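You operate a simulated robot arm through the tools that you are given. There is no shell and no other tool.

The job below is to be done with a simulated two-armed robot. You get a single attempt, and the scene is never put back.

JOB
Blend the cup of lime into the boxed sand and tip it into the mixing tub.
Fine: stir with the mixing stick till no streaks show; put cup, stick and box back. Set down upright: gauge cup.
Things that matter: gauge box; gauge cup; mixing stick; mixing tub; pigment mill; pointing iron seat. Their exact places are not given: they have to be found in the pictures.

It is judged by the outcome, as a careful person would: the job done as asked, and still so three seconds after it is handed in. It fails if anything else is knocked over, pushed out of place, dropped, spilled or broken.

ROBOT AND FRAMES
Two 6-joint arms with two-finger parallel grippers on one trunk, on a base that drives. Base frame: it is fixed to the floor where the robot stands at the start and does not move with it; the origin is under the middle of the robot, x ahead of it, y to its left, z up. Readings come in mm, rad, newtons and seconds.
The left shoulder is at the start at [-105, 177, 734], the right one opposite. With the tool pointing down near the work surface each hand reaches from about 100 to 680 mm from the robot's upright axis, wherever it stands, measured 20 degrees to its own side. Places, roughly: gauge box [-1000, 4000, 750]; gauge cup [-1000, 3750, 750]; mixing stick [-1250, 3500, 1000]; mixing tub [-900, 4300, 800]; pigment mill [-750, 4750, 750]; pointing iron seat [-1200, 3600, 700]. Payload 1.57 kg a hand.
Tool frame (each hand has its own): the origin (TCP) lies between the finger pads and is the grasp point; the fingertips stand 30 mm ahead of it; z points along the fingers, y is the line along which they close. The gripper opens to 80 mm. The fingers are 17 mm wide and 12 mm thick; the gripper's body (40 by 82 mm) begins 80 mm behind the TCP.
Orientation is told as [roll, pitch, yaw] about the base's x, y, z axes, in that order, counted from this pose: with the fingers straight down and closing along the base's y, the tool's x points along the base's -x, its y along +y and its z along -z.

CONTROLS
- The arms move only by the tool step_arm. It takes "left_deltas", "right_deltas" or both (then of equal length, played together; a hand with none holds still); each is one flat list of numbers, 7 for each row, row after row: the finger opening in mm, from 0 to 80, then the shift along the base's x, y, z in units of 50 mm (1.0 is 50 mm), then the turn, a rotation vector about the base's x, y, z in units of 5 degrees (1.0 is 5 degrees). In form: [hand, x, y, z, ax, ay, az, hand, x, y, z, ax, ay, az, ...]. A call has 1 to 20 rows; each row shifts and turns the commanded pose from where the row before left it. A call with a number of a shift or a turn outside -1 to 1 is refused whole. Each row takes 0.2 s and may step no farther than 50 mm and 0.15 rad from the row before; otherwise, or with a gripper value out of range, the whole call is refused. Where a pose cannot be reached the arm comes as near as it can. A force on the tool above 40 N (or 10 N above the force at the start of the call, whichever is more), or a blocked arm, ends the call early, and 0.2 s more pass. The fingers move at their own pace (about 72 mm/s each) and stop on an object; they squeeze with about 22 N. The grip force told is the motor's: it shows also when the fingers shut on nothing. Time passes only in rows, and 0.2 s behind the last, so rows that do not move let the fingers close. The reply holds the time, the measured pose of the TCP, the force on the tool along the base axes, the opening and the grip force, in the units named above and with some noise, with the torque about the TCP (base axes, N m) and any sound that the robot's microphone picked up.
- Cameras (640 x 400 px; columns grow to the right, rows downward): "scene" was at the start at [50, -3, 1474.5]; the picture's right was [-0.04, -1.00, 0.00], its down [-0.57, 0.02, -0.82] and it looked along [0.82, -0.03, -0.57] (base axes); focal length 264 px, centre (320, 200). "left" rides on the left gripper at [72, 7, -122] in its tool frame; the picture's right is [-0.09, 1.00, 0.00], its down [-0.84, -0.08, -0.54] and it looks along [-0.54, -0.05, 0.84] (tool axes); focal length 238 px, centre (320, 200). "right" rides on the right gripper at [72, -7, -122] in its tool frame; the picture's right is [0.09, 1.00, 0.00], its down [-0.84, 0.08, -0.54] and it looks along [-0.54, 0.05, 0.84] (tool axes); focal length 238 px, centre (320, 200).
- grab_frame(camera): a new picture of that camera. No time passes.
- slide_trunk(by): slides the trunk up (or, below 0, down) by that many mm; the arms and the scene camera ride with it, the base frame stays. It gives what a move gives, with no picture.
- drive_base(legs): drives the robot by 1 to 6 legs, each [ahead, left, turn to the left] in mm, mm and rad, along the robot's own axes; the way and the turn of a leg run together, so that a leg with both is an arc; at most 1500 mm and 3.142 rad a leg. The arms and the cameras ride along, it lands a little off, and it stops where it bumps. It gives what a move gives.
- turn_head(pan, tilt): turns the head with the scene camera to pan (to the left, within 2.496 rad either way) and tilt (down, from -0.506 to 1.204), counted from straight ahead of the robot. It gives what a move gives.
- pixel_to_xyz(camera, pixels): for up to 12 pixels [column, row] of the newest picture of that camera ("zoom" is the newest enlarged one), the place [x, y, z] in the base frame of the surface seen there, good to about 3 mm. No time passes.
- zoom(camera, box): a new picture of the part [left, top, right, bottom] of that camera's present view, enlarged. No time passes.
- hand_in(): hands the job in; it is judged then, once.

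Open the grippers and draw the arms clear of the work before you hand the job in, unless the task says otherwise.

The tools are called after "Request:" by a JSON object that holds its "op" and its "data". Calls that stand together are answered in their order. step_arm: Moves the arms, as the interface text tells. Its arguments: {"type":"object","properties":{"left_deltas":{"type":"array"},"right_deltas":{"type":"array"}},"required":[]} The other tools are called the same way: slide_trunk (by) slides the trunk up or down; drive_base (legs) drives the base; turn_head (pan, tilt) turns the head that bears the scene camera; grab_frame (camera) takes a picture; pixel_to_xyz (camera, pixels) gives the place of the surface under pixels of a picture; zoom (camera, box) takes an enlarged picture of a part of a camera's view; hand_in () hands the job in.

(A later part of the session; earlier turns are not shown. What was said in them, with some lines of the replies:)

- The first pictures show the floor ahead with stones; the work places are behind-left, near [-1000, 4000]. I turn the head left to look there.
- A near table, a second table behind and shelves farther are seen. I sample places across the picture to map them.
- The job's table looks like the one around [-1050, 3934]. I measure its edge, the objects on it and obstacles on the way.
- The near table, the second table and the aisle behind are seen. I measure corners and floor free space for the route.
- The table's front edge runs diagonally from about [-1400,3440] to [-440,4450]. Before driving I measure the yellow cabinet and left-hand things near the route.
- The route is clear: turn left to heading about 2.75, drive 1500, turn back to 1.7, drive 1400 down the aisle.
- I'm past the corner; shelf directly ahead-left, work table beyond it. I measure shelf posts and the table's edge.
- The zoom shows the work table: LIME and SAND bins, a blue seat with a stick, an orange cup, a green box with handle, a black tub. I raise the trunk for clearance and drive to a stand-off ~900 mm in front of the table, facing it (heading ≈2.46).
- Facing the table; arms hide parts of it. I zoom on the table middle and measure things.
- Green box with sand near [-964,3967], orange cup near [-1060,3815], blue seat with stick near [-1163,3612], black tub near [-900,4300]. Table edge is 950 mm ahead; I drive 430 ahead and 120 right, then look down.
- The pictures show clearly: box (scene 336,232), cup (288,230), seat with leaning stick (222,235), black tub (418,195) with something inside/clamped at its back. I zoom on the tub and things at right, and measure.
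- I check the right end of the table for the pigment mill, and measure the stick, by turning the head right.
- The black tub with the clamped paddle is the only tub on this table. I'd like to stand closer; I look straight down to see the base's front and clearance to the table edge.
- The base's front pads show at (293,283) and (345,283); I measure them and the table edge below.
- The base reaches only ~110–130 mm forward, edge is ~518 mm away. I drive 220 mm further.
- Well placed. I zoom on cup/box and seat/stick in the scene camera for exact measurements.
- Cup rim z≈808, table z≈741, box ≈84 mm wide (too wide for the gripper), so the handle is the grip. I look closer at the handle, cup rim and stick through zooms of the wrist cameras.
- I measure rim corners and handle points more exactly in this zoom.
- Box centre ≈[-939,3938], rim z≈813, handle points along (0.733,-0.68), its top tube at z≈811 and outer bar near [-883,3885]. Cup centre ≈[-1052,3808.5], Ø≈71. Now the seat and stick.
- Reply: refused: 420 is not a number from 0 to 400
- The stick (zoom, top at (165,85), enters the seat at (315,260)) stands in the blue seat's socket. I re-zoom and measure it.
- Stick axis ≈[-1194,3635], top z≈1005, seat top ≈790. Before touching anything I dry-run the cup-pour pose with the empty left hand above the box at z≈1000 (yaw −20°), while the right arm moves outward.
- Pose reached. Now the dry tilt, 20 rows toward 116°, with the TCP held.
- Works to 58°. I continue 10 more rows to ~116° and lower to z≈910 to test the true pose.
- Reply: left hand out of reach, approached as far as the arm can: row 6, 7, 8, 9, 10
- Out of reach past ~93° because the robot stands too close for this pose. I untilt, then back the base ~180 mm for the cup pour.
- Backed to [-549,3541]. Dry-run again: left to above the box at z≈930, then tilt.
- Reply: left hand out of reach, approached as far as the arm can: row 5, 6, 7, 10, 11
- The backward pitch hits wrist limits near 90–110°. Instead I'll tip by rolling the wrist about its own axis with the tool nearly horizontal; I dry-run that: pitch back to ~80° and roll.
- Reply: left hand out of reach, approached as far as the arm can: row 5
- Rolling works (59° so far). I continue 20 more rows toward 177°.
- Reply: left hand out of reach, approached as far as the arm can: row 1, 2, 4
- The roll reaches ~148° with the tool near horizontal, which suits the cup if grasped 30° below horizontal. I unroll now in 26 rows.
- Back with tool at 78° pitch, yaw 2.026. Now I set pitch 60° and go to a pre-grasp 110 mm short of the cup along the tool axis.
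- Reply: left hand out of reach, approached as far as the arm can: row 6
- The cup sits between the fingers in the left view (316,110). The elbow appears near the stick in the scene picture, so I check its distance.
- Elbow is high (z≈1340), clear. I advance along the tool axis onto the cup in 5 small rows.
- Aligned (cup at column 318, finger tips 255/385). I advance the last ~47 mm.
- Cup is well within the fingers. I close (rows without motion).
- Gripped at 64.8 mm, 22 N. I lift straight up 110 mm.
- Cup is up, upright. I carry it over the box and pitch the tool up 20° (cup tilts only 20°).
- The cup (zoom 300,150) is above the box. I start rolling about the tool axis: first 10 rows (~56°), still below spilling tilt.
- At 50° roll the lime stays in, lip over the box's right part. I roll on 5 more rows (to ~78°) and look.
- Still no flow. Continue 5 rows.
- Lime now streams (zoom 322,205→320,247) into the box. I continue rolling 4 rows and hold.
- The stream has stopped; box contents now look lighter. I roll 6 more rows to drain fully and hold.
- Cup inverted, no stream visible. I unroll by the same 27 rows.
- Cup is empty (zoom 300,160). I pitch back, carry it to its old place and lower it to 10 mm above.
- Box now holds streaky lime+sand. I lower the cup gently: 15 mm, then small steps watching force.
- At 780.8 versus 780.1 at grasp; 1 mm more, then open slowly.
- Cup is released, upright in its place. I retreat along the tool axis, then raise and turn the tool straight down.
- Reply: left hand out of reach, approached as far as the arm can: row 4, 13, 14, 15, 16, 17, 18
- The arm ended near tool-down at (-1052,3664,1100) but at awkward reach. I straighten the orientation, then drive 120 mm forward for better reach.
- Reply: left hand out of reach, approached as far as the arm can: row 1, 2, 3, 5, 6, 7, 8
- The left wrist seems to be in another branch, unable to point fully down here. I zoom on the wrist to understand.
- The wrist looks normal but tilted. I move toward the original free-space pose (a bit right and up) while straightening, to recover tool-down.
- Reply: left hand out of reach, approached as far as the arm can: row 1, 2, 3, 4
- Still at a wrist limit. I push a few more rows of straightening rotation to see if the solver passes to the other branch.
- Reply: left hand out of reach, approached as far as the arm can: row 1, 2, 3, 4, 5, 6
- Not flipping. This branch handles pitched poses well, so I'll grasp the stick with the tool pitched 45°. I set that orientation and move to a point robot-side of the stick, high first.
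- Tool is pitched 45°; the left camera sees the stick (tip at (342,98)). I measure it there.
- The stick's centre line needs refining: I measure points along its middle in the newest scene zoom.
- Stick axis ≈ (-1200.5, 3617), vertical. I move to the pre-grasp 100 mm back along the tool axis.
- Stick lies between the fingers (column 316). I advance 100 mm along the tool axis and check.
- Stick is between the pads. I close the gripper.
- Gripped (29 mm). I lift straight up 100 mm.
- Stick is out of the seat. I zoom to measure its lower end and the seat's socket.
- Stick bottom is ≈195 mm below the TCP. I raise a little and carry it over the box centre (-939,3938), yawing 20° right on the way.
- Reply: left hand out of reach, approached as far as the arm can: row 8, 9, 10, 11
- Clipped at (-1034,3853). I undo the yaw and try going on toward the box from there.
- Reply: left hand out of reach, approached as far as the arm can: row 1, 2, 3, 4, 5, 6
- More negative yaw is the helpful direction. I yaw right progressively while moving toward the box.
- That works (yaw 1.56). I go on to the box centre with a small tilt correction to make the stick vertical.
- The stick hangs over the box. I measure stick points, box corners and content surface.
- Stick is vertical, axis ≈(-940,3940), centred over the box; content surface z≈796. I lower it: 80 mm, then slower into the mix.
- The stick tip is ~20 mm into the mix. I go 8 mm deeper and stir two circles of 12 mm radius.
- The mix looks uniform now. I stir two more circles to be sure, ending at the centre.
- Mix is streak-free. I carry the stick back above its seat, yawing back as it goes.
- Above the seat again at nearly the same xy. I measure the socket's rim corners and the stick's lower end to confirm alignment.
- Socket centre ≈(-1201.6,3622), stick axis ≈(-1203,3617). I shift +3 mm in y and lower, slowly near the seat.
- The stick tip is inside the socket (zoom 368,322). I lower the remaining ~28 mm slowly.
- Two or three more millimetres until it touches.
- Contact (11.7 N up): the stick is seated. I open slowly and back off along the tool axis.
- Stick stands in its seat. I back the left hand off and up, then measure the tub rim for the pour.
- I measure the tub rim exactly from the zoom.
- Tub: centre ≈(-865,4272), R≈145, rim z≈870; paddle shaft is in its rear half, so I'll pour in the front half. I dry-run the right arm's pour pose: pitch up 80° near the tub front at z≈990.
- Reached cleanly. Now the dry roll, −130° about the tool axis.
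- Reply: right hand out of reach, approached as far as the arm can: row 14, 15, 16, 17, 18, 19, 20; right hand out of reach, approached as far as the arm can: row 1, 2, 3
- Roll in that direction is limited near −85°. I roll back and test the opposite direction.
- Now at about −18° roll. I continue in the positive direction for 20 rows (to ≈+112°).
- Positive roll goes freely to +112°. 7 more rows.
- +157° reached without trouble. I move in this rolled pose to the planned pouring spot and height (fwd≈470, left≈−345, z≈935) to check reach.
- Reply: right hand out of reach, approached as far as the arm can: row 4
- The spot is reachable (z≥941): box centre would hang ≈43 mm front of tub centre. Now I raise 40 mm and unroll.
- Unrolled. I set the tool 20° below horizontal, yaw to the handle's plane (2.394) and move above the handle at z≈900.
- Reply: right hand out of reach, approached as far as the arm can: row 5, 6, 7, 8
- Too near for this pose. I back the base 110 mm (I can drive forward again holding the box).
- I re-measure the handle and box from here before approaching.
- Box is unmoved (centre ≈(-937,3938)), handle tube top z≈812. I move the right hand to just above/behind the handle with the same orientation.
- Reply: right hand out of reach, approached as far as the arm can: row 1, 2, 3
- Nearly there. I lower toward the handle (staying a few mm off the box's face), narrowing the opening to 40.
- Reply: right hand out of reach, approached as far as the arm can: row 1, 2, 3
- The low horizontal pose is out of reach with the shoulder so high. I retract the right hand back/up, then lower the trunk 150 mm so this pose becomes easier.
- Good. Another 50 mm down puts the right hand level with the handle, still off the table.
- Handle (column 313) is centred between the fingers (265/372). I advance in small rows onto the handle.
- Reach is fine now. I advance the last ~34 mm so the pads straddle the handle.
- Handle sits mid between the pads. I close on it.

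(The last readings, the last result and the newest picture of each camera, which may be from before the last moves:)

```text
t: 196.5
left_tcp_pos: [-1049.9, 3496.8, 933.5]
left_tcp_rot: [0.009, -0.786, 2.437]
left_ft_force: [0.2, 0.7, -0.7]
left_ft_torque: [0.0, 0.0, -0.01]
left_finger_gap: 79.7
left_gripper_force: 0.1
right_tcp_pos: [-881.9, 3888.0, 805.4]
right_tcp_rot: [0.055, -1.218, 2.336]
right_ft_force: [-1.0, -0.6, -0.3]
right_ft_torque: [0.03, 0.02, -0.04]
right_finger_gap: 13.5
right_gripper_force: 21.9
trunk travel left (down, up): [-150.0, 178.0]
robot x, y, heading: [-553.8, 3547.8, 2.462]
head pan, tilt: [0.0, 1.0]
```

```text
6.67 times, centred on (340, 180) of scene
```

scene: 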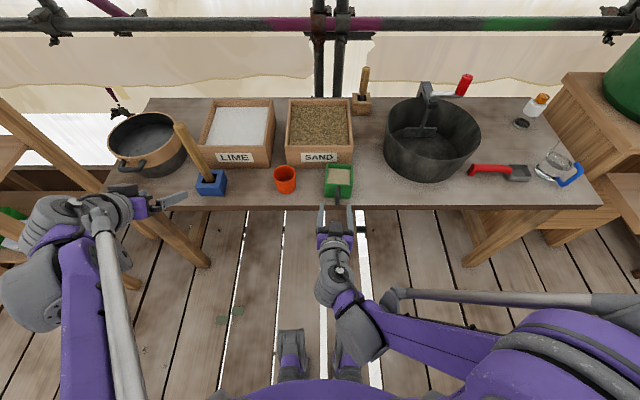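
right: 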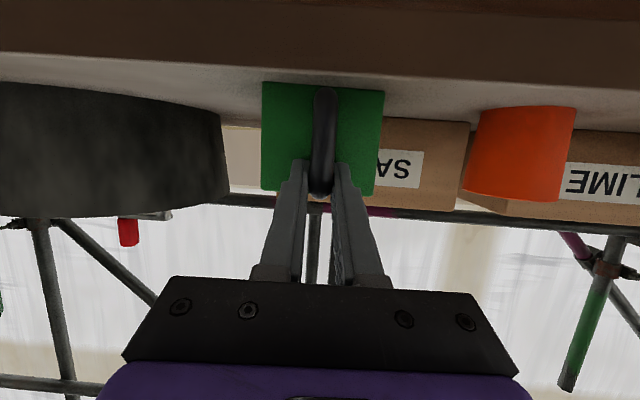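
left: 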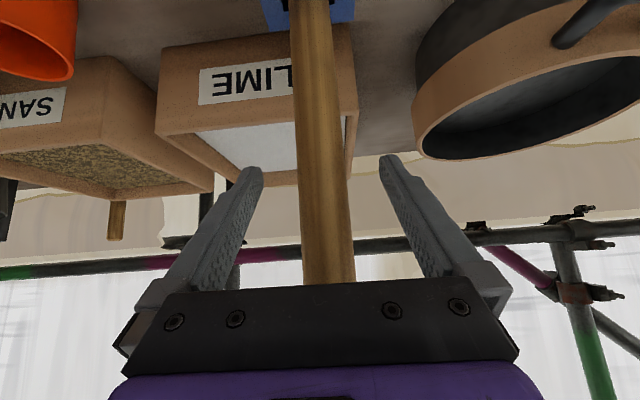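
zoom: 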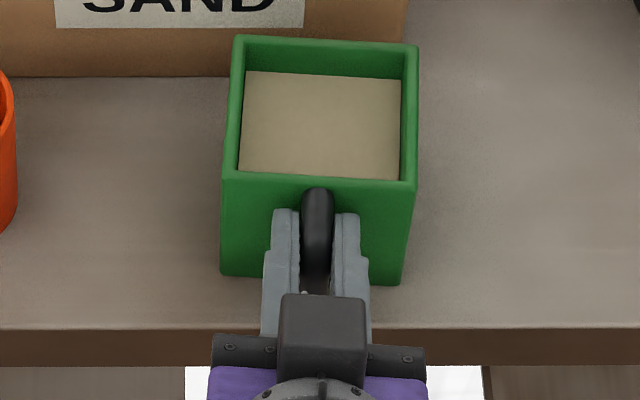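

Gripped (13.5 mm, 22 N). I lift 15 mm as a test for weight and droop.

Request:
{"op": "step_arm", "data": {"right_deltas": [4, 0, 0, 0.1, 0, 0, 0, 4, 0, 0, 0.1, 0, 0, 0, 4, 0, 0, 0.1, 0, 0, 0, 4, 0, 0, 0, 0, 0, 0, 4, 0, 0, 0, 0, 0, 0]}}

Request:
{"op": "grab_frame", "data": {"camera": "right"}}

Request:
{"op": "zoom", "data": {"camera": "scene", "box": [300, 150, 380, 210]}}

```text
t: 197.7
left_tcp_pos: [-1050.9, 3497.8, 933.9]
left_tcp_rot: [0.009, -0.784, 2.435]
left_ft_force: [0.1, 0.9, -0.8]
left_ft_torque: [0.0, 0.01, -0.02]
left_finger_gap: 79.9
left_gripper_force: 0.2
right_tcp_pos: [-882.1, 3888.4, 820.0]
right_tcp_rot: [0.054, -1.22, 2.337]
right_ft_force: [-0.1, 0.5, -1.8]
right_ft_torque: [-0.05, -0.08, -0.02]
right_finger_gap: 14.1
right_gripper_force: 21.9
trunk travel left (down, up): [-150.0, 178.0]
robot x, y, heading: [-553.0, 3555.8, 2.459]
head pan, tilt: [0.0, 1.0]
```

```text
taken
```

right: 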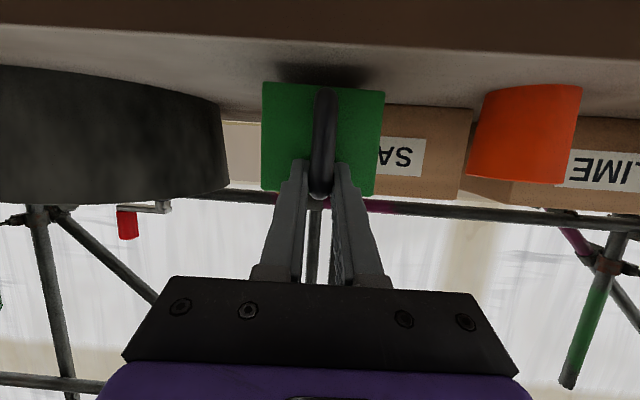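

```text
6.67 times, centred on (340, 180) of scene
```

zoom: 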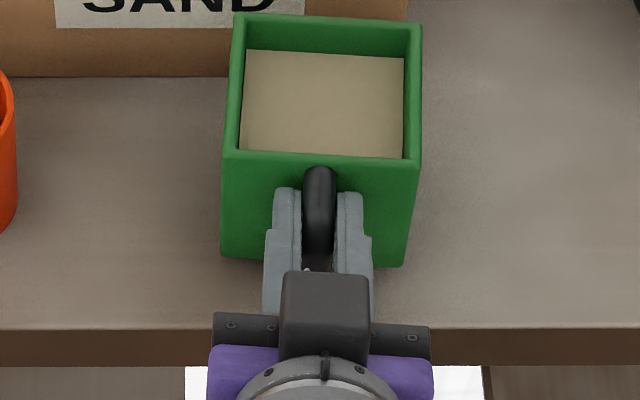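

The box hangs level, ~0.2 kg. I raise the trunk 145 mm with the box, bringing it to z≈965.

Request:
{"op": "slide_trunk", "data": {"by": 145}}

Request:
{"op": "zoom", "data": {"camera": "scene", "box": [260, 120, 420, 240]}}

```text
t: 199.4
left_tcp_pos: [-1049.3, 3496.9, 1077.5]
left_tcp_rot: [0.008, -0.783, 2.435]
left_ft_force: [0.2, -1.1, -0.3]
left_ft_torque: [0.03, 0.0, -0.02]
left_finger_gap: 79.9
left_gripper_force: 0.1
right_tcp_pos: [-881.3, 3887.1, 965.8]
right_tcp_rot: [0.053, -1.219, 2.339]
right_ft_force: [0.3, 0.0, -1.7]
right_ft_torque: [-0.08, -0.08, 0.0]
right_finger_gap: 13.6
right_gripper_force: 22.0
trunk travel left (down, up): [-295.0, 33.0]
robot x, y, heading: [-555.3, 3550.9, 2.459]
head pan, tilt: [0.0, 1.0]
```

```text
3.33 times, centred on (340, 180) of scene
```

zoom: 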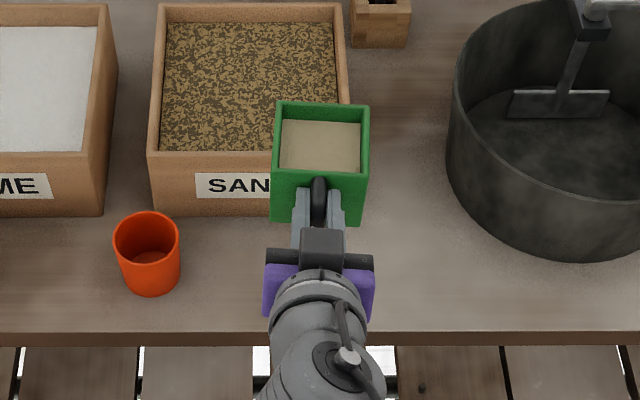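

I raise slightly and carry the box right, in front of the tub (still short of it).

Request:
{"op": "step_arm", "data": {"right_deltas": [4, 0, 0, 0.3, 0, 0, 0, 4, 0, 0, 0.4, 0, 0, 0, 4, 0.458, 0.5625, 0, 0, 0, 0, 4, 0.458, 0.5625, 0, 0, 0, 0, 4, 0.458, 0.5625, 0, 0, 0, 0, 4, 0.458, 0.5625, 0, 0, 0, 0, 4, 0.458, 0.5625, 0, 0, 0, 0, 4, 0.458, 0.5625, 0, 0, 0, 0, 4, 0.458, 0.5625, 0, 0, 0, 0, 4, 0.458, 0.5625, 0, 0, 0, 0, 4, 0, 0, 0, 0, 0, 0]}}

Request:
{"op": "grab_frame", "data": {"camera": "scene"}}

```text
t: 201.8
left_tcp_pos: [-1050.6, 3496.0, 1078.1]
left_tcp_rot: [0.008, -0.785, 2.435]
left_ft_force: [0.2, -0.5, 0.2]
left_ft_torque: [-0.01, -0.01, 0.02]
left_finger_gap: 79.9
left_gripper_force: 0.0
right_tcp_pos: [-698.6, 4113.0, 1000.8]
right_tcp_rot: [0.053, -1.218, 2.336]
right_ft_force: [-0.3, 0.0, -2.9]
right_ft_torque: [-0.04, -0.08, -0.02]
right_finger_gap: 13.7
right_gripper_force: 21.9
trunk travel left (down, up): [-295.0, 33.0]
robot x, y, heading: [-553.2, 3549.8, 2.456]
head pan, tilt: [0.0, 1.0]
```

```text
taken
```

scene: 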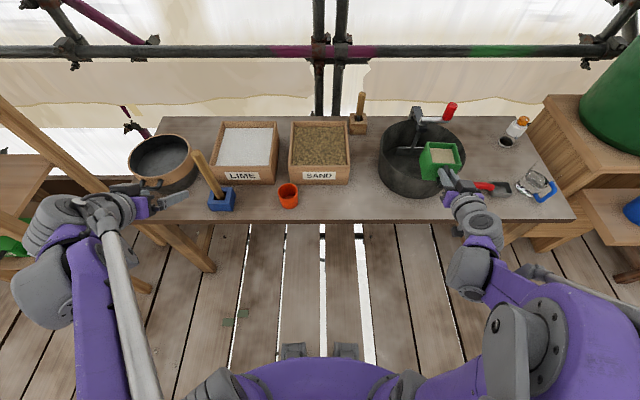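

The box is in front of/above the tub's front rim at z≈970. I drive forward 110 mm to the verified pouring stance.

Request:
{"op": "drive_base", "data": {"legs": [[110, 0, 0]]}}

Request:
{"op": "zoom", "data": {"camera": "scene", "box": [340, 110, 520, 260]}}

Request:
{"op": "grab_frame", "data": {"camera": "right"}}

```text
t: 203.0
left_tcp_pos: [-1134.9, 3566.9, 1077.9]
left_tcp_rot: [0.009, -0.786, 2.436]
left_ft_force: [-0.2, -0.4, -0.2]
left_ft_torque: [-0.01, 0.04, -0.02]
left_finger_gap: 79.9
left_gripper_force: 0.0
right_tcp_pos: [-783.6, 4182.5, 999.5]
right_tcp_rot: [0.054, -1.218, 2.335]
right_ft_force: [-0.2, -0.2, -1.3]
right_ft_torque: [-0.06, -0.07, 0.03]
right_finger_gap: 13.9
right_gripper_force: 22.2
trunk travel left (down, up): [-295.0, 33.0]
robot x, y, heading: [-638.7, 3622.0, 2.457]
head pan, tilt: [0.0, 1.0]
```

```text
2.67 times, centred on (430, 185) of scene
```

zoom: 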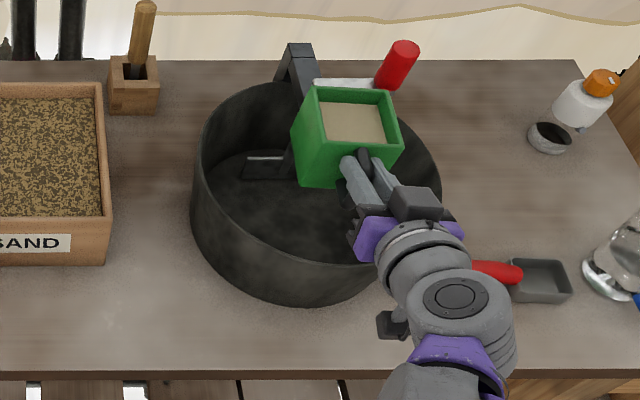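

```text
taken
```

right: 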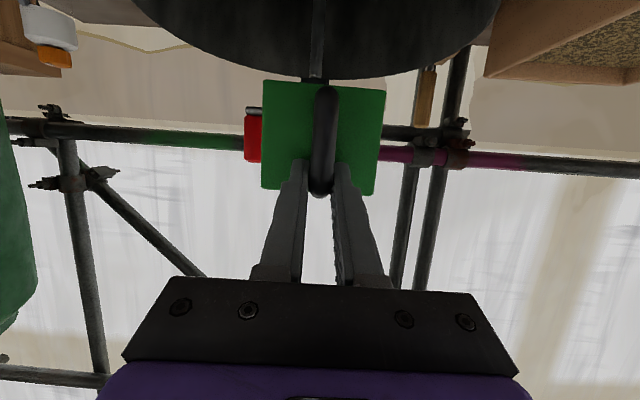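

I check 3D distances between the box and the crank/bracket.

Request:
{"op": "pixel_to_xyz", "data": {"camera": "zoom", "pixels": [[316, 90], [388, 93], [400, 145], [330, 150], [355, 118], [400, 60], [330, 82], [300, 55], [300, 85], [270, 160], [385, 85], [350, 215]]}}

```text
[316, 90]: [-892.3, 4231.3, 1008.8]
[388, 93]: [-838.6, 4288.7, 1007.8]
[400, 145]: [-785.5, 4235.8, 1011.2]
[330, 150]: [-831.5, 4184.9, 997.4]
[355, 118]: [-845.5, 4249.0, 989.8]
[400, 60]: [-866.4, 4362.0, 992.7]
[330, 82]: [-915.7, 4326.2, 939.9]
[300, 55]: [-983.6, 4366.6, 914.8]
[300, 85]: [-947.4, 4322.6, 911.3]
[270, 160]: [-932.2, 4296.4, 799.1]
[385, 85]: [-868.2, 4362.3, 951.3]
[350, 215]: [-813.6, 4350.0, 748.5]
```

Clear: crank parts are ≥75 mm from the box. I lower 35 mm, pitch up 12°, and begin the roll (8 rows, ~52°).

Request:
{"op": "step_arm", "data": {"right_deltas": [4, 0, 0, -0.35, 0.816, 0.88, 0, 4, 0, 0, -0.35, 0.816, 0.88, 0, 4, 0, 0, 0, -0.945, 0.874, -0.181, 4, 0, 0, 0, -0.945, 0.874, -0.181, 4, 0, 0, 0, -0.945, 0.874, -0.181, 4, 0, 0, 0, -0.945, 0.874, -0.181, 4, 0, 0, 0, -0.945, 0.874, -0.181, 4, 0, 0, 0, -0.945, 0.874, -0.181, 4, 0, 0, 0, -0.945, 0.874, -0.181, 4, 0, 0, 0, -0.945, 0.874, -0.181, 4, 0, 0, 0, 0, 0, 0]}}

Request:
{"op": "zoom", "data": {"camera": "scene", "box": [340, 110, 520, 260]}}

Request:
{"op": "grab_frame", "data": {"camera": "right"}}

```text
t: 205.4
left_tcp_pos: [-1135.8, 3566.8, 1078.4]
left_tcp_rot: [0.01, -0.786, 2.437]
left_ft_force: [-0.2, 0.0, -0.6]
left_ft_torque: [0.0, 0.02, 0.0]
left_finger_gap: 80.2
left_gripper_force: 0.1
right_tcp_pos: [-784.9, 4183.1, 964.8]
right_tcp_rot: [1.392, -0.634, 0.931]
right_ft_force: [0.3, -0.1, -0.5]
right_ft_torque: [-0.07, -0.08, 0.04]
right_finger_gap: 13.8
right_gripper_force: 21.8
trunk travel left (down, up): [-295.0, 33.0]
robot x, y, heading: [-638.8, 3621.2, 2.456]
head pan, tilt: [0.0, 1.0]
```

```text
2.67 times, centred on (430, 185) of scene
```

zoom: 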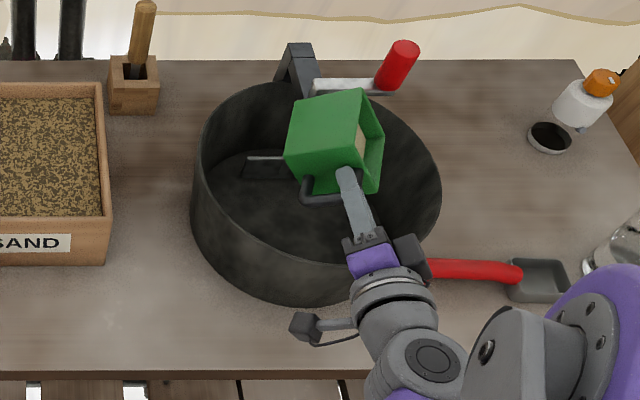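

```text
taken
```

right: 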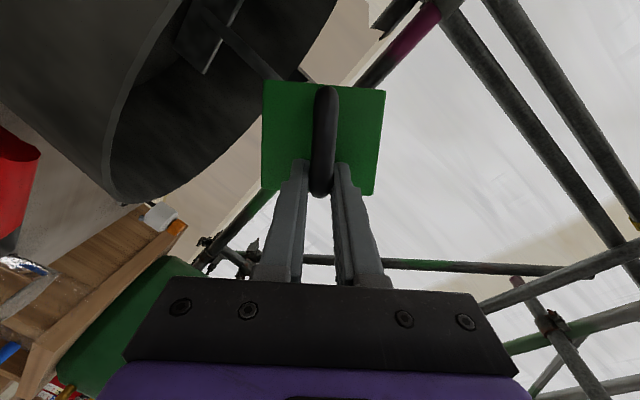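

Box holds firm in the grip, mix still inside. I roll 6 more rows.

Request:
{"op": "step_arm", "data": {"right_deltas": [4, 0, 0, 0, -0.945, 0.874, -0.181, 4, 0, 0, 0, -0.945, 0.874, -0.181, 4, 0, 0, 0, -0.945, 0.874, -0.181, 4, 0, 0, 0, -0.945, 0.874, -0.181, 4, 0, 0, 0, -0.945, 0.874, -0.181, 4, 0, 0, 0, -0.945, 0.874, -0.181, 4, 0, 0, 0, 0, 0, 0]}}

Request:
{"op": "zoom", "data": {"camera": "scene", "box": [340, 110, 520, 260]}}

Request:
{"op": "grab_frame", "data": {"camera": "right"}}

```text
t: 207.0
left_tcp_pos: [-1136.0, 3566.3, 1078.5]
left_tcp_rot: [0.009, -0.785, 2.437]
left_ft_force: [-0.4, -0.4, 0.1]
left_ft_torque: [0.0, 0.03, 0.03]
left_finger_gap: 80.0
left_gripper_force: 0.1
right_tcp_pos: [-784.7, 4183.0, 966.3]
right_tcp_rot: [1.427, 0.039, 0.823]
right_ft_force: [-0.7, 0.2, -2.0]
right_ft_torque: [-0.07, -0.04, 0.0]
right_finger_gap: 13.8
right_gripper_force: 21.7
trunk travel left (down, up): [-295.0, 33.0]
robot x, y, heading: [-638.5, 3622.5, 2.46]
head pan, tilt: [0.0, 1.0]
```

```text
2.67 times, centred on (430, 185) of scene
```

zoom: 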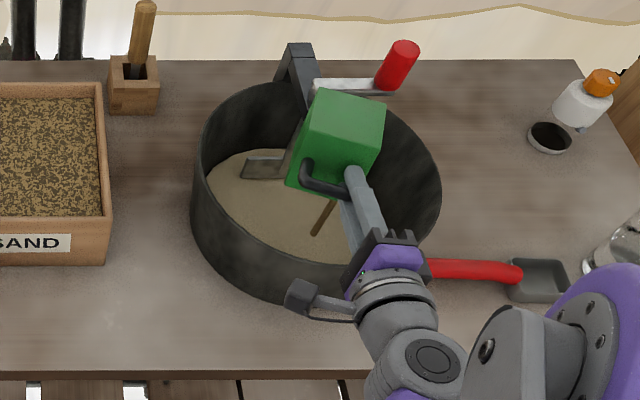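

```text
taken
```

right: 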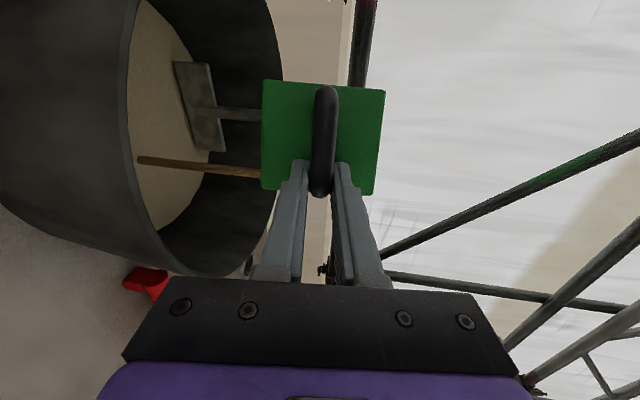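

The mix is streaming into the tub floor (right view 200,165). I roll on 6 rows and hold.

Request:
{"op": "step_arm", "data": {"right_deltas": [4, 0, 0, 0, 0, 0, 0, 4, 0, 0, 0, 0, 0, 0, 4, 0, 0, 0, -0.945, 0.874, -0.181, 4, 0, 0, 0, -0.945, 0.874, -0.181, 4, 0, 0, 0, -0.945, 0.874, -0.181, 4, 0, 0, 0, -0.945, 0.874, -0.181, 4, 0, 0, 0, -0.945, 0.874, -0.181, 4, 0, 0, 0, -0.945, 0.874, -0.181, 4, 0, 0, 0, 0, 0, 0, 4, 0, 0, 0, 0, 0, 0]}}

Request:
{"op": "zoom", "data": {"camera": "scene", "box": [340, 110, 520, 260]}}

Request:
{"op": "grab_frame", "data": {"camera": "right"}}

```text
t: 209.2
left_tcp_pos: [-1136.5, 3566.4, 1079.1]
left_tcp_rot: [0.009, -0.784, 2.437]
left_ft_force: [0.5, -0.1, 0.7]
left_ft_torque: [-0.05, -0.02, -0.01]
left_finger_gap: 80.2
left_gripper_force: 0.1
right_tcp_pos: [-784.2, 4183.5, 965.5]
right_tcp_rot: [1.387, 0.711, 0.705]
right_ft_force: [0.7, -0.1, -2.4]
right_ft_torque: [-0.09, -0.07, 0.02]
right_finger_gap: 13.7
right_gripper_force: 21.9
trunk travel left (down, up): [-295.0, 33.0]
robot x, y, heading: [-636.3, 3622.9, 2.455]
head pan, tilt: [0.0, 1.0]
```

```text
2.67 times, centred on (430, 185) of scene
```

zoom: 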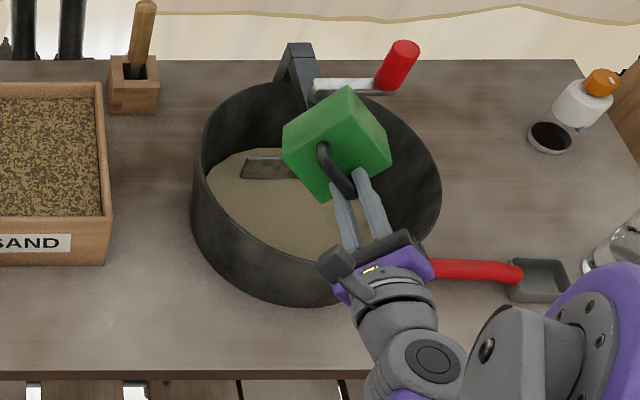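

```text
taken
```

right: 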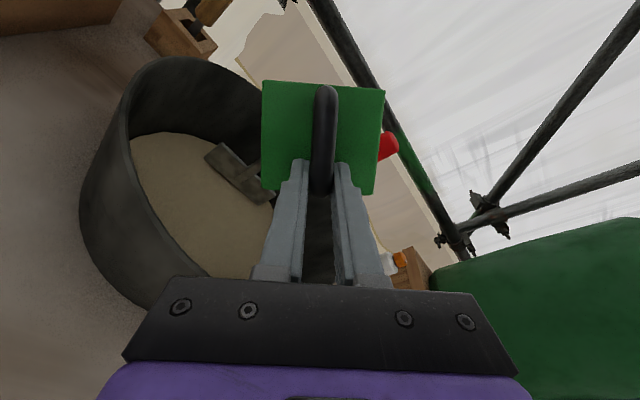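

Stream ended; tub floor is covered. I tip 3 more rows to drain any rest and hold.

Request:
{"op": "step_arm", "data": {"right_deltas": [4, 0, 0, 0, -0.945, 0.874, -0.181, 4, 0, 0, 0, -0.945, 0.874, -0.181, 4, 0, 0, 0, -0.945, 0.874, -0.181, 4, 0, 0, 0, 0, 0, 0, 4, 0, 0, 0, 0, 0, 0, 4, 0, 0, 0, 0, 0, 0, 4, 0, 0, 0, 0, 0, 0]}}

Request:
{"op": "zoom", "data": {"camera": "scene", "box": [340, 110, 520, 260]}}

```text
t: 210.8
left_tcp_pos: [-1135.8, 3568.6, 1077.7]
left_tcp_rot: [0.009, -0.783, 2.437]
left_ft_force: [-0.3, 0.3, 0.6]
left_ft_torque: [0.0, -0.01, 0.02]
left_finger_gap: 79.9
left_gripper_force: 0.0
right_tcp_pos: [-784.1, 4182.5, 966.0]
right_tcp_rot: [1.293, 1.04, 0.586]
right_ft_force: [-1.2, -0.1, -2.1]
right_ft_torque: [-0.1, -0.08, -0.02]
right_finger_gap: 13.6
right_gripper_force: 21.7
trunk travel left (down, up): [-295.0, 33.0]
robot x, y, heading: [-640.7, 3621.8, 2.457]
head pan, tilt: [0.0, 1.0]
```

```text
2.67 times, centred on (430, 185) of scene
```

zoom: 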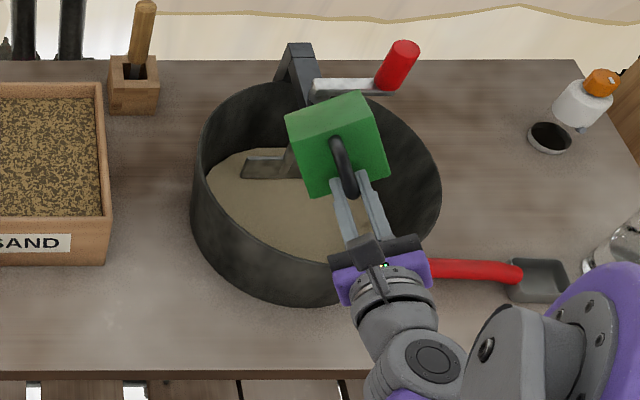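

Box is inverted and drained. I unroll by the same 23 rows.

Request:
{"op": "step_arm", "data": {"right_deltas": [4, 0, 0, 0, 0.945, -0.874, 0.181, 4, 0, 0, 0, 0.945, -0.874, 0.181, 4, 0, 0, 0, 0.945, -0.874, 0.181, 4, 0, 0, 0, 0.945, -0.874, 0.181, 4, 0, 0, 0, 0.945, -0.874, 0.181, 4, 0, 0, 0, 0.945, -0.874, 0.181, 4, 0, 0, 0, 0.945, -0.874, 0.181, 4, 0, 0, 0, 0.945, -0.874, 0.181, 4, 0, 0, 0, 0.945, -0.874, 0.181, 4, 0, 0, 0, 0.945, -0.874, 0.181, 4, 0, 0, 0, 0.945, -0.874, 0.181, 4, 0, 0, 0, 0.945, -0.874, 0.181, 4, 0, 0, 0, 0.945, -0.874, 0.181, 4, 0, 0, 0, 0.945, -0.874, 0.181, 4, 0, 0, 0, 0.945, -0.874, 0.181]}}

Request:
{"op": "step_arm", "data": {"right_deltas": [4, 0, 0, 0, 0.945, -0.874, 0.181, 4, 0, 0, 0, 0.945, -0.874, 0.181, 4, 0, 0, 0, 0.945, -0.874, 0.181, 4, 0, 0, 0, 0.945, -0.874, 0.181, 4, 0, 0, 0, 0.945, -0.874, 0.181, 4, 0, 0, 0, 0.945, -0.874, 0.181, 4, 0, 0, 0, 0.945, -0.874, 0.181, 4, 0, 0, 0, 0.945, -0.874, 0.181, 4, 0, 0, 0.35, -0.816, -0.88, 0, 4, 0, 0, 0.35, -0.816, -0.88, 0, 4, 0, 0, 0, 0, 0, 0]}}

Request:
{"op": "zoom", "data": {"camera": "scene", "box": [340, 110, 520, 260]}}

Request:
{"op": "grab_frame", "data": {"camera": "right"}}

```text
t: 214.0
left_tcp_pos: [-1136.4, 3567.5, 1078.9]
left_tcp_rot: [0.009, -0.782, 2.437]
left_ft_force: [0.9, 0.1, 0.1]
left_ft_torque: [0.01, 0.02, 0.0]
left_finger_gap: 80.1
left_gripper_force: 0.1
right_tcp_pos: [-784.8, 4182.4, 965.6]
right_tcp_rot: [1.391, -0.637, 0.932]
right_ft_force: [0.0, 1.4, -1.8]
right_ft_torque: [-0.1, -0.07, 0.02]
right_finger_gap: 13.4
right_gripper_force: 22.1
trunk travel left (down, up): [-295.0, 33.0]
robot x, y, heading: [-640.4, 3621.2, 2.456]
head pan, tilt: [0.0, 1.0]
```

```text
t: 216.4
left_tcp_pos: [-1135.6, 3567.3, 1078.6]
left_tcp_rot: [0.011, -0.782, 2.438]
left_ft_force: [0.3, -1.0, -0.1]
left_ft_torque: [0.0, 0.0, 0.01]
left_finger_gap: 80.0
left_gripper_force: 0.0
right_tcp_pos: [-784.8, 4183.1, 1000.1]
right_tcp_rot: [0.054, -1.217, 2.335]
right_ft_force: [-0.3, 0.1, -1.0]
right_ft_torque: [-0.06, -0.07, 0.03]
right_finger_gap: 13.9
right_gripper_force: 21.6
trunk travel left (down, up): [-295.0, 33.0]
robot x, y, heading: [-640.3, 3617.4, 2.459]
head pan, tilt: [0.0, 1.0]
```

```text
2.67 times, centred on (430, 185) of scene
```

zoom: 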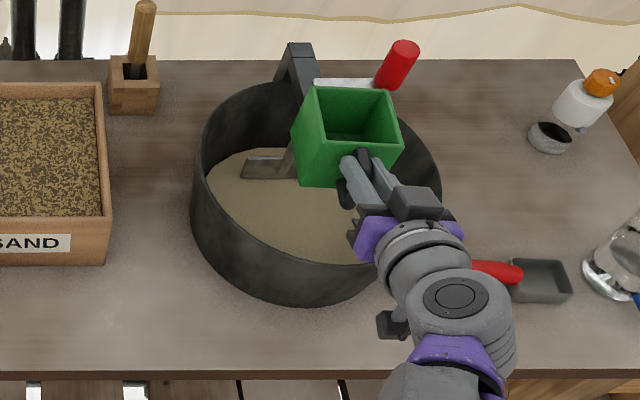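

```text
taken
```

right: 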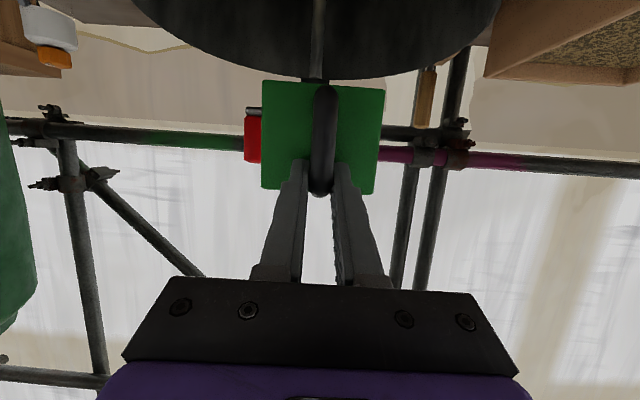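

Box is empty and upright, orientation same as at grasp. I drive back 110 mm and carry the box back above its place.

Request:
{"op": "drive_base", "data": {"legs": [[-110, 0, 0]]}}

```text
t: 217.6
left_tcp_pos: [-1051.1, 3498.8, 1079.3]
left_tcp_rot: [0.009, -0.787, 2.434]
left_ft_force: [-0.2, 0.2, 0.8]
left_ft_torque: [0.03, 0.02, 0.0]
left_finger_gap: 80.1
left_gripper_force: 0.1
right_tcp_pos: [-697.9, 4113.1, 1001.0]
right_tcp_rot: [0.054, -1.217, 2.335]
right_ft_force: [0.4, -0.3, -1.4]
right_ft_torque: [-0.09, -0.09, 0.02]
right_finger_gap: 14.0
right_gripper_force: 21.7
trunk travel left (down, up): [-295.0, 33.0]
robot x, y, heading: [-552.0, 3551.9, 2.456]
head pan, tilt: [0.0, 1.0]
```

Now the arm carries the box left to above its original spot.

Request:
{"op": "step_arm", "data": {"right_deltas": [4, -0.46, -0.5628, 0, 0, 0, 0, 4, -0.46, -0.5628, 0, 0, 0, 0, 4, -0.46, -0.5628, 0, 0, 0, 0, 4, -0.46, -0.5628, 0, 0, 0, 0, 4, -0.46, -0.5628, 0, 0, 0, 0, 4, -0.46, -0.5628, 0, 0, 0, 0, 4, -0.46, -0.5628, 0, 0, 0, 0, 4, -0.46, -0.5628, 0, 0, 0, 0, 4, 0, 0, -0.4, 0, 0, 0, 4, 0, 0, -0.2, 0, 0, 0, 4, 0, 0, 0, 0, 0, 0]}}

Request:
{"op": "grab_frame", "data": {"camera": "scene"}}

```text
t: 220.0
left_tcp_pos: [-1051.6, 3497.0, 1078.8]
left_tcp_rot: [0.008, -0.786, 2.435]
left_ft_force: [-0.1, -0.7, -0.4]
left_ft_torque: [-0.01, 0.02, 0.0]
left_finger_gap: 80.1
left_gripper_force: 0.0
right_tcp_pos: [-881.8, 3888.3, 969.6]
right_tcp_rot: [0.054, -1.22, 2.336]
right_ft_force: [0.6, -0.3, -1.8]
right_ft_torque: [-0.1, -0.09, -0.01]
right_finger_gap: 13.8
right_gripper_force: 22.2
trunk travel left (down, up): [-295.0, 33.0]
robot x, y, heading: [-554.6, 3554.2, 2.461]
head pan, tilt: [0.0, 1.0]
```

```text
taken
```

scene: 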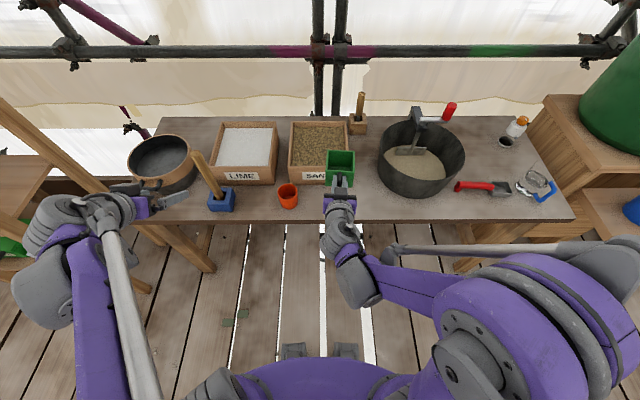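

Directly above its place at z≈970. I slide the trunk down 145 mm, to ~19 mm above the rest height.

Request:
{"op": "slide_trunk", "data": {"by": -145}}

Request:
{"op": "grab_frame", "data": {"camera": "right"}}

Request:
{"op": "zoom", "data": {"camera": "scene", "box": [260, 130, 400, 230]}}

```text
t: 221.7
left_tcp_pos: [-1050.7, 3498.3, 933.9]
left_tcp_rot: [0.009, -0.785, 2.433]
left_ft_force: [0.0, -0.7, 0.7]
left_ft_torque: [0.0, -0.03, -0.02]
left_finger_gap: 79.8
left_gripper_force: 0.1
right_tcp_pos: [-881.8, 3889.1, 825.9]
right_tcp_rot: [0.055, -1.218, 2.335]
right_ft_force: [1.3, 0.0, -2.0]
right_ft_torque: [-0.03, -0.07, -0.04]
right_finger_gap: 13.5
right_gripper_force: 22.1
trunk travel left (down, up): [-150.0, 178.0]
robot x, y, heading: [-557.1, 3548.4, 2.456]
head pan, tilt: [0.0, 1.0]
```

```text
taken
```

right: 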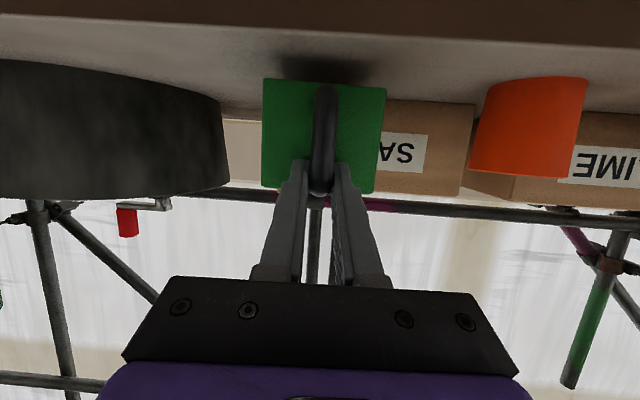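

```text
4.00 times, centred on (330, 180) of scene
```

zoom: 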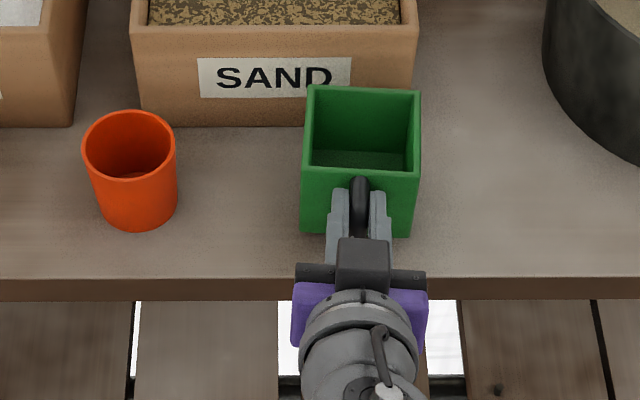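

I lower gently toward 806 and watch force.

Request:
{"op": "step_arm", "data": {"right_deltas": [4, 0, -0.01, -0.15, 0, 0, 0, 4, 0, -0.01, -0.1, 0, 0, 0, 4, 0, 0, -0.07, 0, 0, 0, 4, 0, 0, -0.04, 0, 0, 0, 4, 0, 0, 0, 0, 0, 0]}}

```text
t: 222.9
left_tcp_pos: [-1050.3, 3497.7, 933.1]
left_tcp_rot: [0.008, -0.786, 2.436]
left_ft_force: [0.4, -0.3, -0.5]
left_ft_torque: [0.02, 0.0, 0.03]
left_finger_gap: 80.2
left_gripper_force: 0.0
right_tcp_pos: [-882.4, 3887.3, 808.9]
right_tcp_rot: [0.054, -1.218, 2.335]
right_ft_force: [1.4, -3.3, 6.2]
right_ft_torque: [0.5, 0.49, 0.07]
right_finger_gap: 13.6
right_gripper_force: 21.8
trunk travel left (down, up): [-150.0, 178.0]
robot x, y, heading: [-553.8, 3551.2, 2.46]
head pan, tilt: [0.0, 1.0]
```

Contact is felt at 808.9 (6 N, torque), perhaps the far edge touches first. I look.

Request:
{"op": "grab_frame", "data": {"camera": "right"}}

Request:
{"op": "zoom", "data": {"camera": "scene", "box": [290, 140, 390, 215]}}

Request:
{"op": "pixel_to_xyz", "data": {"camera": "zoom", "pixels": [[240, 120], [406, 128], [230, 235], [405, 243], [317, 180], [240, 330]]}}

```text
taken
```

right: 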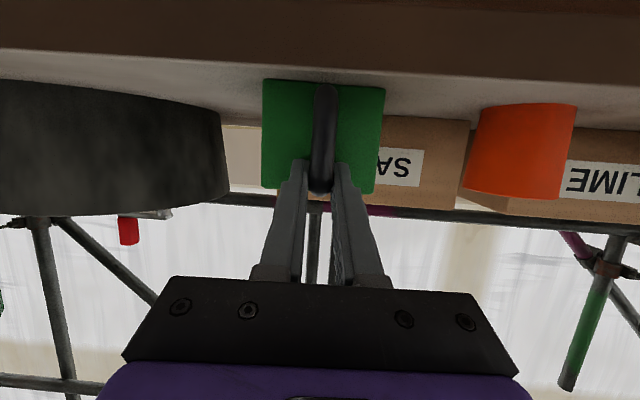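

```text
5.33 times, centred on (340, 178) of scene
```

zoom: 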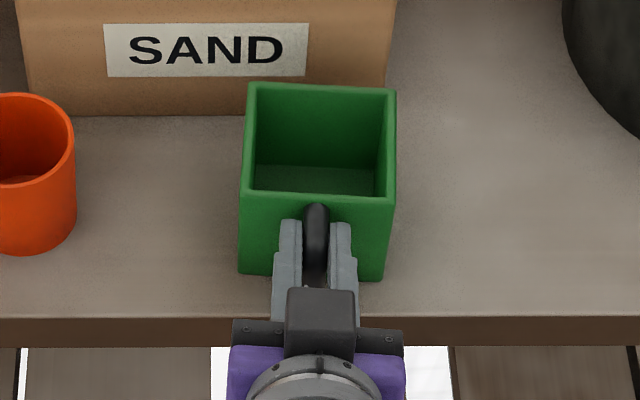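

```text
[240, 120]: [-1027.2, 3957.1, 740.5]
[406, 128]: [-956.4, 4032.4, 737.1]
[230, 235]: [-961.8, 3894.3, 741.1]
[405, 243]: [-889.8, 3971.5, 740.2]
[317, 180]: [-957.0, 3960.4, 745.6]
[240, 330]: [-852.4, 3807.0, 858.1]
```

I query the rim corners properly to judge position and level.

Request:
{"op": "pixel_to_xyz", "data": {"camera": "zoom", "pixels": [[251, 86], [392, 93], [245, 191], [392, 199], [315, 88], [318, 195]]}}

```text
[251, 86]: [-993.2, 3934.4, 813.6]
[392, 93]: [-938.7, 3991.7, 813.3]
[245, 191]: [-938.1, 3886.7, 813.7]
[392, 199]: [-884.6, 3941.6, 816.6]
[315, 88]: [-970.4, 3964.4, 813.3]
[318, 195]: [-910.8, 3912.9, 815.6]
```

Position matches the original within 2 mm; front edge is ~2 mm high. I lower 2 mm more and release.

Request:
{"op": "step_arm", "data": {"right_deltas": [4, 0, 0, -0.02, 0, 0, 0, 4, 0, 0, -0.02, 0, 0, 0, 4, 0, 0, 0, 0, 0, 0]}}

```text
t: 223.7
left_tcp_pos: [-1049.5, 3497.6, 934.2]
left_tcp_rot: [0.01, -0.785, 2.435]
left_ft_force: [0.5, 0.7, -0.2]
left_ft_torque: [0.01, 0.0, 0.02]
left_finger_gap: 80.1
left_gripper_force: 0.1
right_tcp_pos: [-880.4, 3886.2, 807.0]
right_tcp_rot: [0.051, -1.22, 2.335]
right_ft_force: [1.5, -3.3, 20.3]
right_ft_torque: [0.32, 0.28, 0.06]
right_finger_gap: 13.6
right_gripper_force: 22.0
trunk travel left (down, up): [-150.0, 178.0]
robot x, y, heading: [-550.9, 3550.0, 2.45]
head pan, tilt: [0.0, 1.0]
```

Force rose to 20 N with torque falling: the box is flat on the table. I ease 0.5 mm and open slowly.

Request:
{"op": "step_arm", "data": {"right_deltas": [4, 0, 0, 0.015, 0, 0, 0, 16, 0, 0, 0, 0, 0, 0, 20, 0, 0, 0, 0, 0, 0, 35, 0, 0, 0, 0, 0, 0, 60, 0, 0, 0, 0, 0, 0, 60, 0, 0, 0, 0, 0, 0]}}

Request:
{"op": "grab_frame", "data": {"camera": "right"}}

Request:
{"op": "zoom", "data": {"camera": "scene", "box": [290, 140, 390, 215]}}

Request:
{"op": "pixel_to_xyz", "data": {"camera": "zoom", "pixels": [[251, 86], [392, 93], [245, 191], [392, 199], [315, 88], [318, 195]]}}

```text
t: 225.1
left_tcp_pos: [-1051.1, 3497.7, 934.3]
left_tcp_rot: [0.007, -0.784, 2.434]
left_ft_force: [-0.9, 0.9, -0.2]
left_ft_torque: [0.01, -0.04, 0.05]
left_finger_gap: 80.0
left_gripper_force: 0.1
right_tcp_pos: [-882.2, 3887.6, 806.5]
right_tcp_rot: [0.054, -1.218, 2.337]
right_ft_force: [-1.1, -0.8, 0.1]
right_ft_torque: [-0.01, -0.03, 0.0]
right_finger_gap: 60.0
right_gripper_force: 0.1
trunk travel left (down, up): [-150.0, 178.0]
robot x, y, heading: [-551.9, 3548.8, 2.456]
head pan, tilt: [0.0, 1.0]
```

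```text
taken
```

right: 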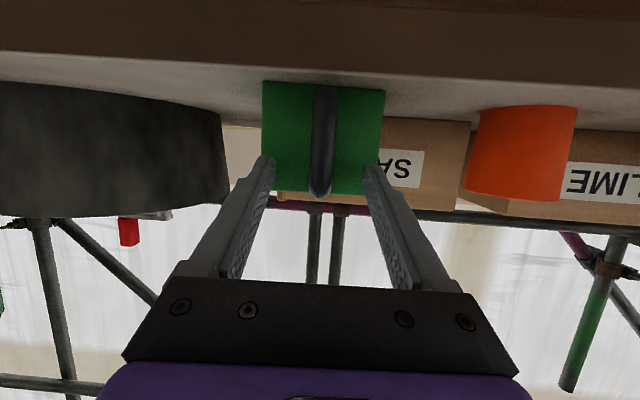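

```text
5.33 times, centred on (340, 178) of scene
```

zoom: 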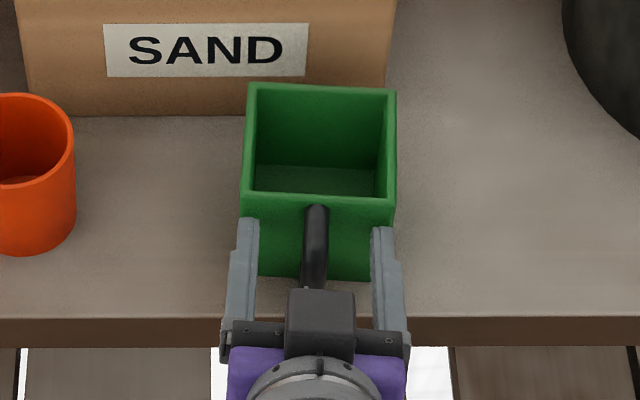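

```text
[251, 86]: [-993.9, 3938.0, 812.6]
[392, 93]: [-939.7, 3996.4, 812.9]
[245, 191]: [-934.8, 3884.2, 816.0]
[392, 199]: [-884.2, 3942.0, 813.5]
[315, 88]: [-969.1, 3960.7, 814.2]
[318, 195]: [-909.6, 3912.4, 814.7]
```

Box stands flat in its original place. I draw the right hand straight back off the handle.

Request:
{"op": "step_arm", "data": {"right_deltas": [70, 0.28, -0.25, 0.01, 0, 0, 0, 80, 0.28, -0.25, 0.01, 0, 0, 0, 80, 0.28, -0.25, 0.01, 0, 0, 0, 80, 0.28, -0.25, 0.01, 0, 0, 0, 80, 0, 0, 0, 0, 0, 0]}}

Request:
{"op": "drive_base", "data": {"legs": [[-250, 0, 0]]}}

Request:
{"op": "turn_head", "data": {"pan": 0, "tilt": 0.75}}

Request:
{"op": "grab_frame", "data": {"camera": "scene"}}

```text
t: 226.3
left_tcp_pos: [-1051.8, 3498.7, 933.6]
left_tcp_rot: [0.008, -0.788, 2.434]
left_ft_force: [-0.4, 0.5, -0.3]
left_ft_torque: [-0.01, -0.03, 0.01]
left_finger_gap: 79.9
left_gripper_force: 0.0
right_tcp_pos: [-825.7, 3837.3, 808.6]
right_tcp_rot: [0.053, -1.219, 2.334]
right_ft_force: [0.3, -0.4, 0.4]
right_ft_torque: [-0.01, 0.03, 0.03]
right_finger_gap: 80.0
right_gripper_force: 0.1
trunk travel left (down, up): [-150.0, 178.0]
robot x, y, heading: [-550.8, 3549.3, 2.459]
head pan, tilt: [0.0, 1.0]
```

```text
t: 228.1
left_tcp_pos: [-858.6, 3341.1, 934.3]
left_tcp_rot: [0.008, -0.786, 2.433]
left_ft_force: [0.2, -0.2, 1.5]
left_ft_torque: [0.01, -0.04, 0.01]
left_finger_gap: 79.9
left_gripper_force: 0.1
right_tcp_pos: [-632.8, 3680.3, 807.7]
right_tcp_rot: [0.055, -1.218, 2.332]
right_ft_force: [-0.3, 0.5, 0.5]
right_ft_torque: [-0.01, 0.0, 0.0]
right_finger_gap: 79.6
right_gripper_force: 0.1
trunk travel left (down, up): [-150.0, 178.0]
robot x, y, heading: [-358.2, 3396.3, 2.45]
head pan, tilt: [0.0, 1.0]
```

```text
t: 228.9
left_tcp_pos: [-858.1, 3341.2, 933.9]
left_tcp_rot: [0.008, -0.786, 2.432]
left_ft_force: [-0.3, -0.2, 0.6]
left_ft_torque: [0.0, 0.01, 0.02]
left_finger_gap: 80.0
left_gripper_force: 0.0
right_tcp_pos: [-632.6, 3679.6, 808.2]
right_tcp_rot: [0.052, -1.218, 2.33]
right_ft_force: [-0.4, 0.5, -0.7]
right_ft_torque: [-0.01, 0.02, -0.01]
right_finger_gap: 80.1
right_gripper_force: 0.0
trunk travel left (down, up): [-150.0, 178.0]
robot x, y, heading: [-359.0, 3391.1, 2.452]
head pan, tilt: [0.0, 0.75]
```

```text
taken
```

scene: 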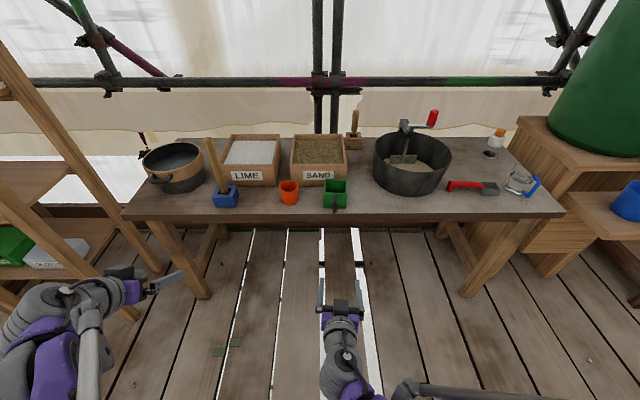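

The arms are clear. I zoom over the table for a last check of spillage, cup, stick, box and tub.

Request:
{"op": "zoom", "data": {"camera": "scene", "box": [120, 100, 360, 240]}}

Request:
{"op": "zoom", "data": {"camera": "scene", "box": [320, 100, 560, 240]}}

Request:
{"op": "zoom", "data": {"camera": "scene", "box": [190, 150, 360, 230]}}

Request:
{"op": "pixel_to_xyz", "data": {"camera": "scene", "pixels": [[289, 190], [228, 195], [208, 142], [218, 170], [335, 188], [410, 165]]}}

```text
2.67 times, centred on (240, 170) of scene
```

zoom: 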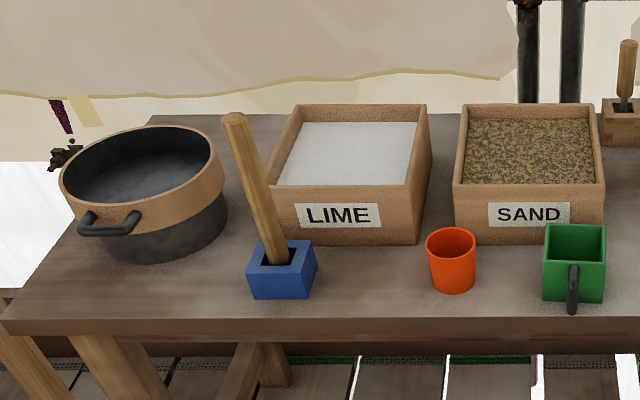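

```text
2.67 times, centred on (440, 170) of scene
```

zoom: 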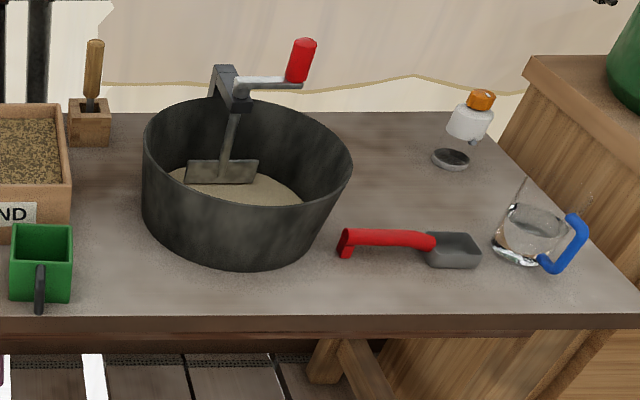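

```text
3.76 times, centred on (275, 190) of scene
```

zoom: 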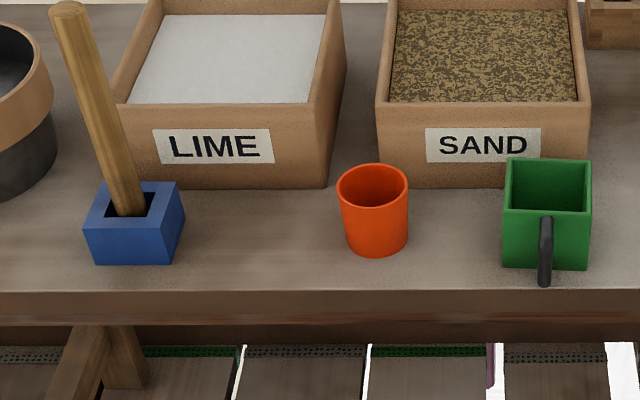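

```text
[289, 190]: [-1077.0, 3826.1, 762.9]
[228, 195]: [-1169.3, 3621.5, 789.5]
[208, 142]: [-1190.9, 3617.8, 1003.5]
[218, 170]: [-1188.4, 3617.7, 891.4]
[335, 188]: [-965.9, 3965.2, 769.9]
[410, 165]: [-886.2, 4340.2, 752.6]
```

Stick stands in its seat, cup upright and empty at its place, box back and empty, the mix is in the tub, nothing spilled or moved; both grippers are open and clear. I hand in.

Request:
{"op": "hand_in", "data": {}}

```text
The job is handed in.
```

The lime is blended into the sand and the mix is in the mixing tub. I've handed the job in, but no verdict came back.

- **Blend:** I tipped the cup of lime into the gauge box and stirred four rounds with the mixing stick. No streaks showed in the close-up pictures from either camera.
- **Tub:** I emptied the box into the front half of the tub, clear of the paddle. The box looked empty inside afterwards.
- **Put back:**
  - The gauge cup is upright in its old place.
  - The mixing stick stands in the blue seat it came from.
  - The gauge box is flat on the table within a few millimetres of where it started.
- **Spills and knocks:** The final pictures show nothing spilled, knocked over or moved on the table.

I took the blue block holding the stick to be the pointing iron seat, and the black tub with the crank paddle to be the mixing tub. I never identified the pigment mill for certain, but I touched nothing at the far right end of the table where it should be.

Both grippers are open, and the robot is backed off from the table.
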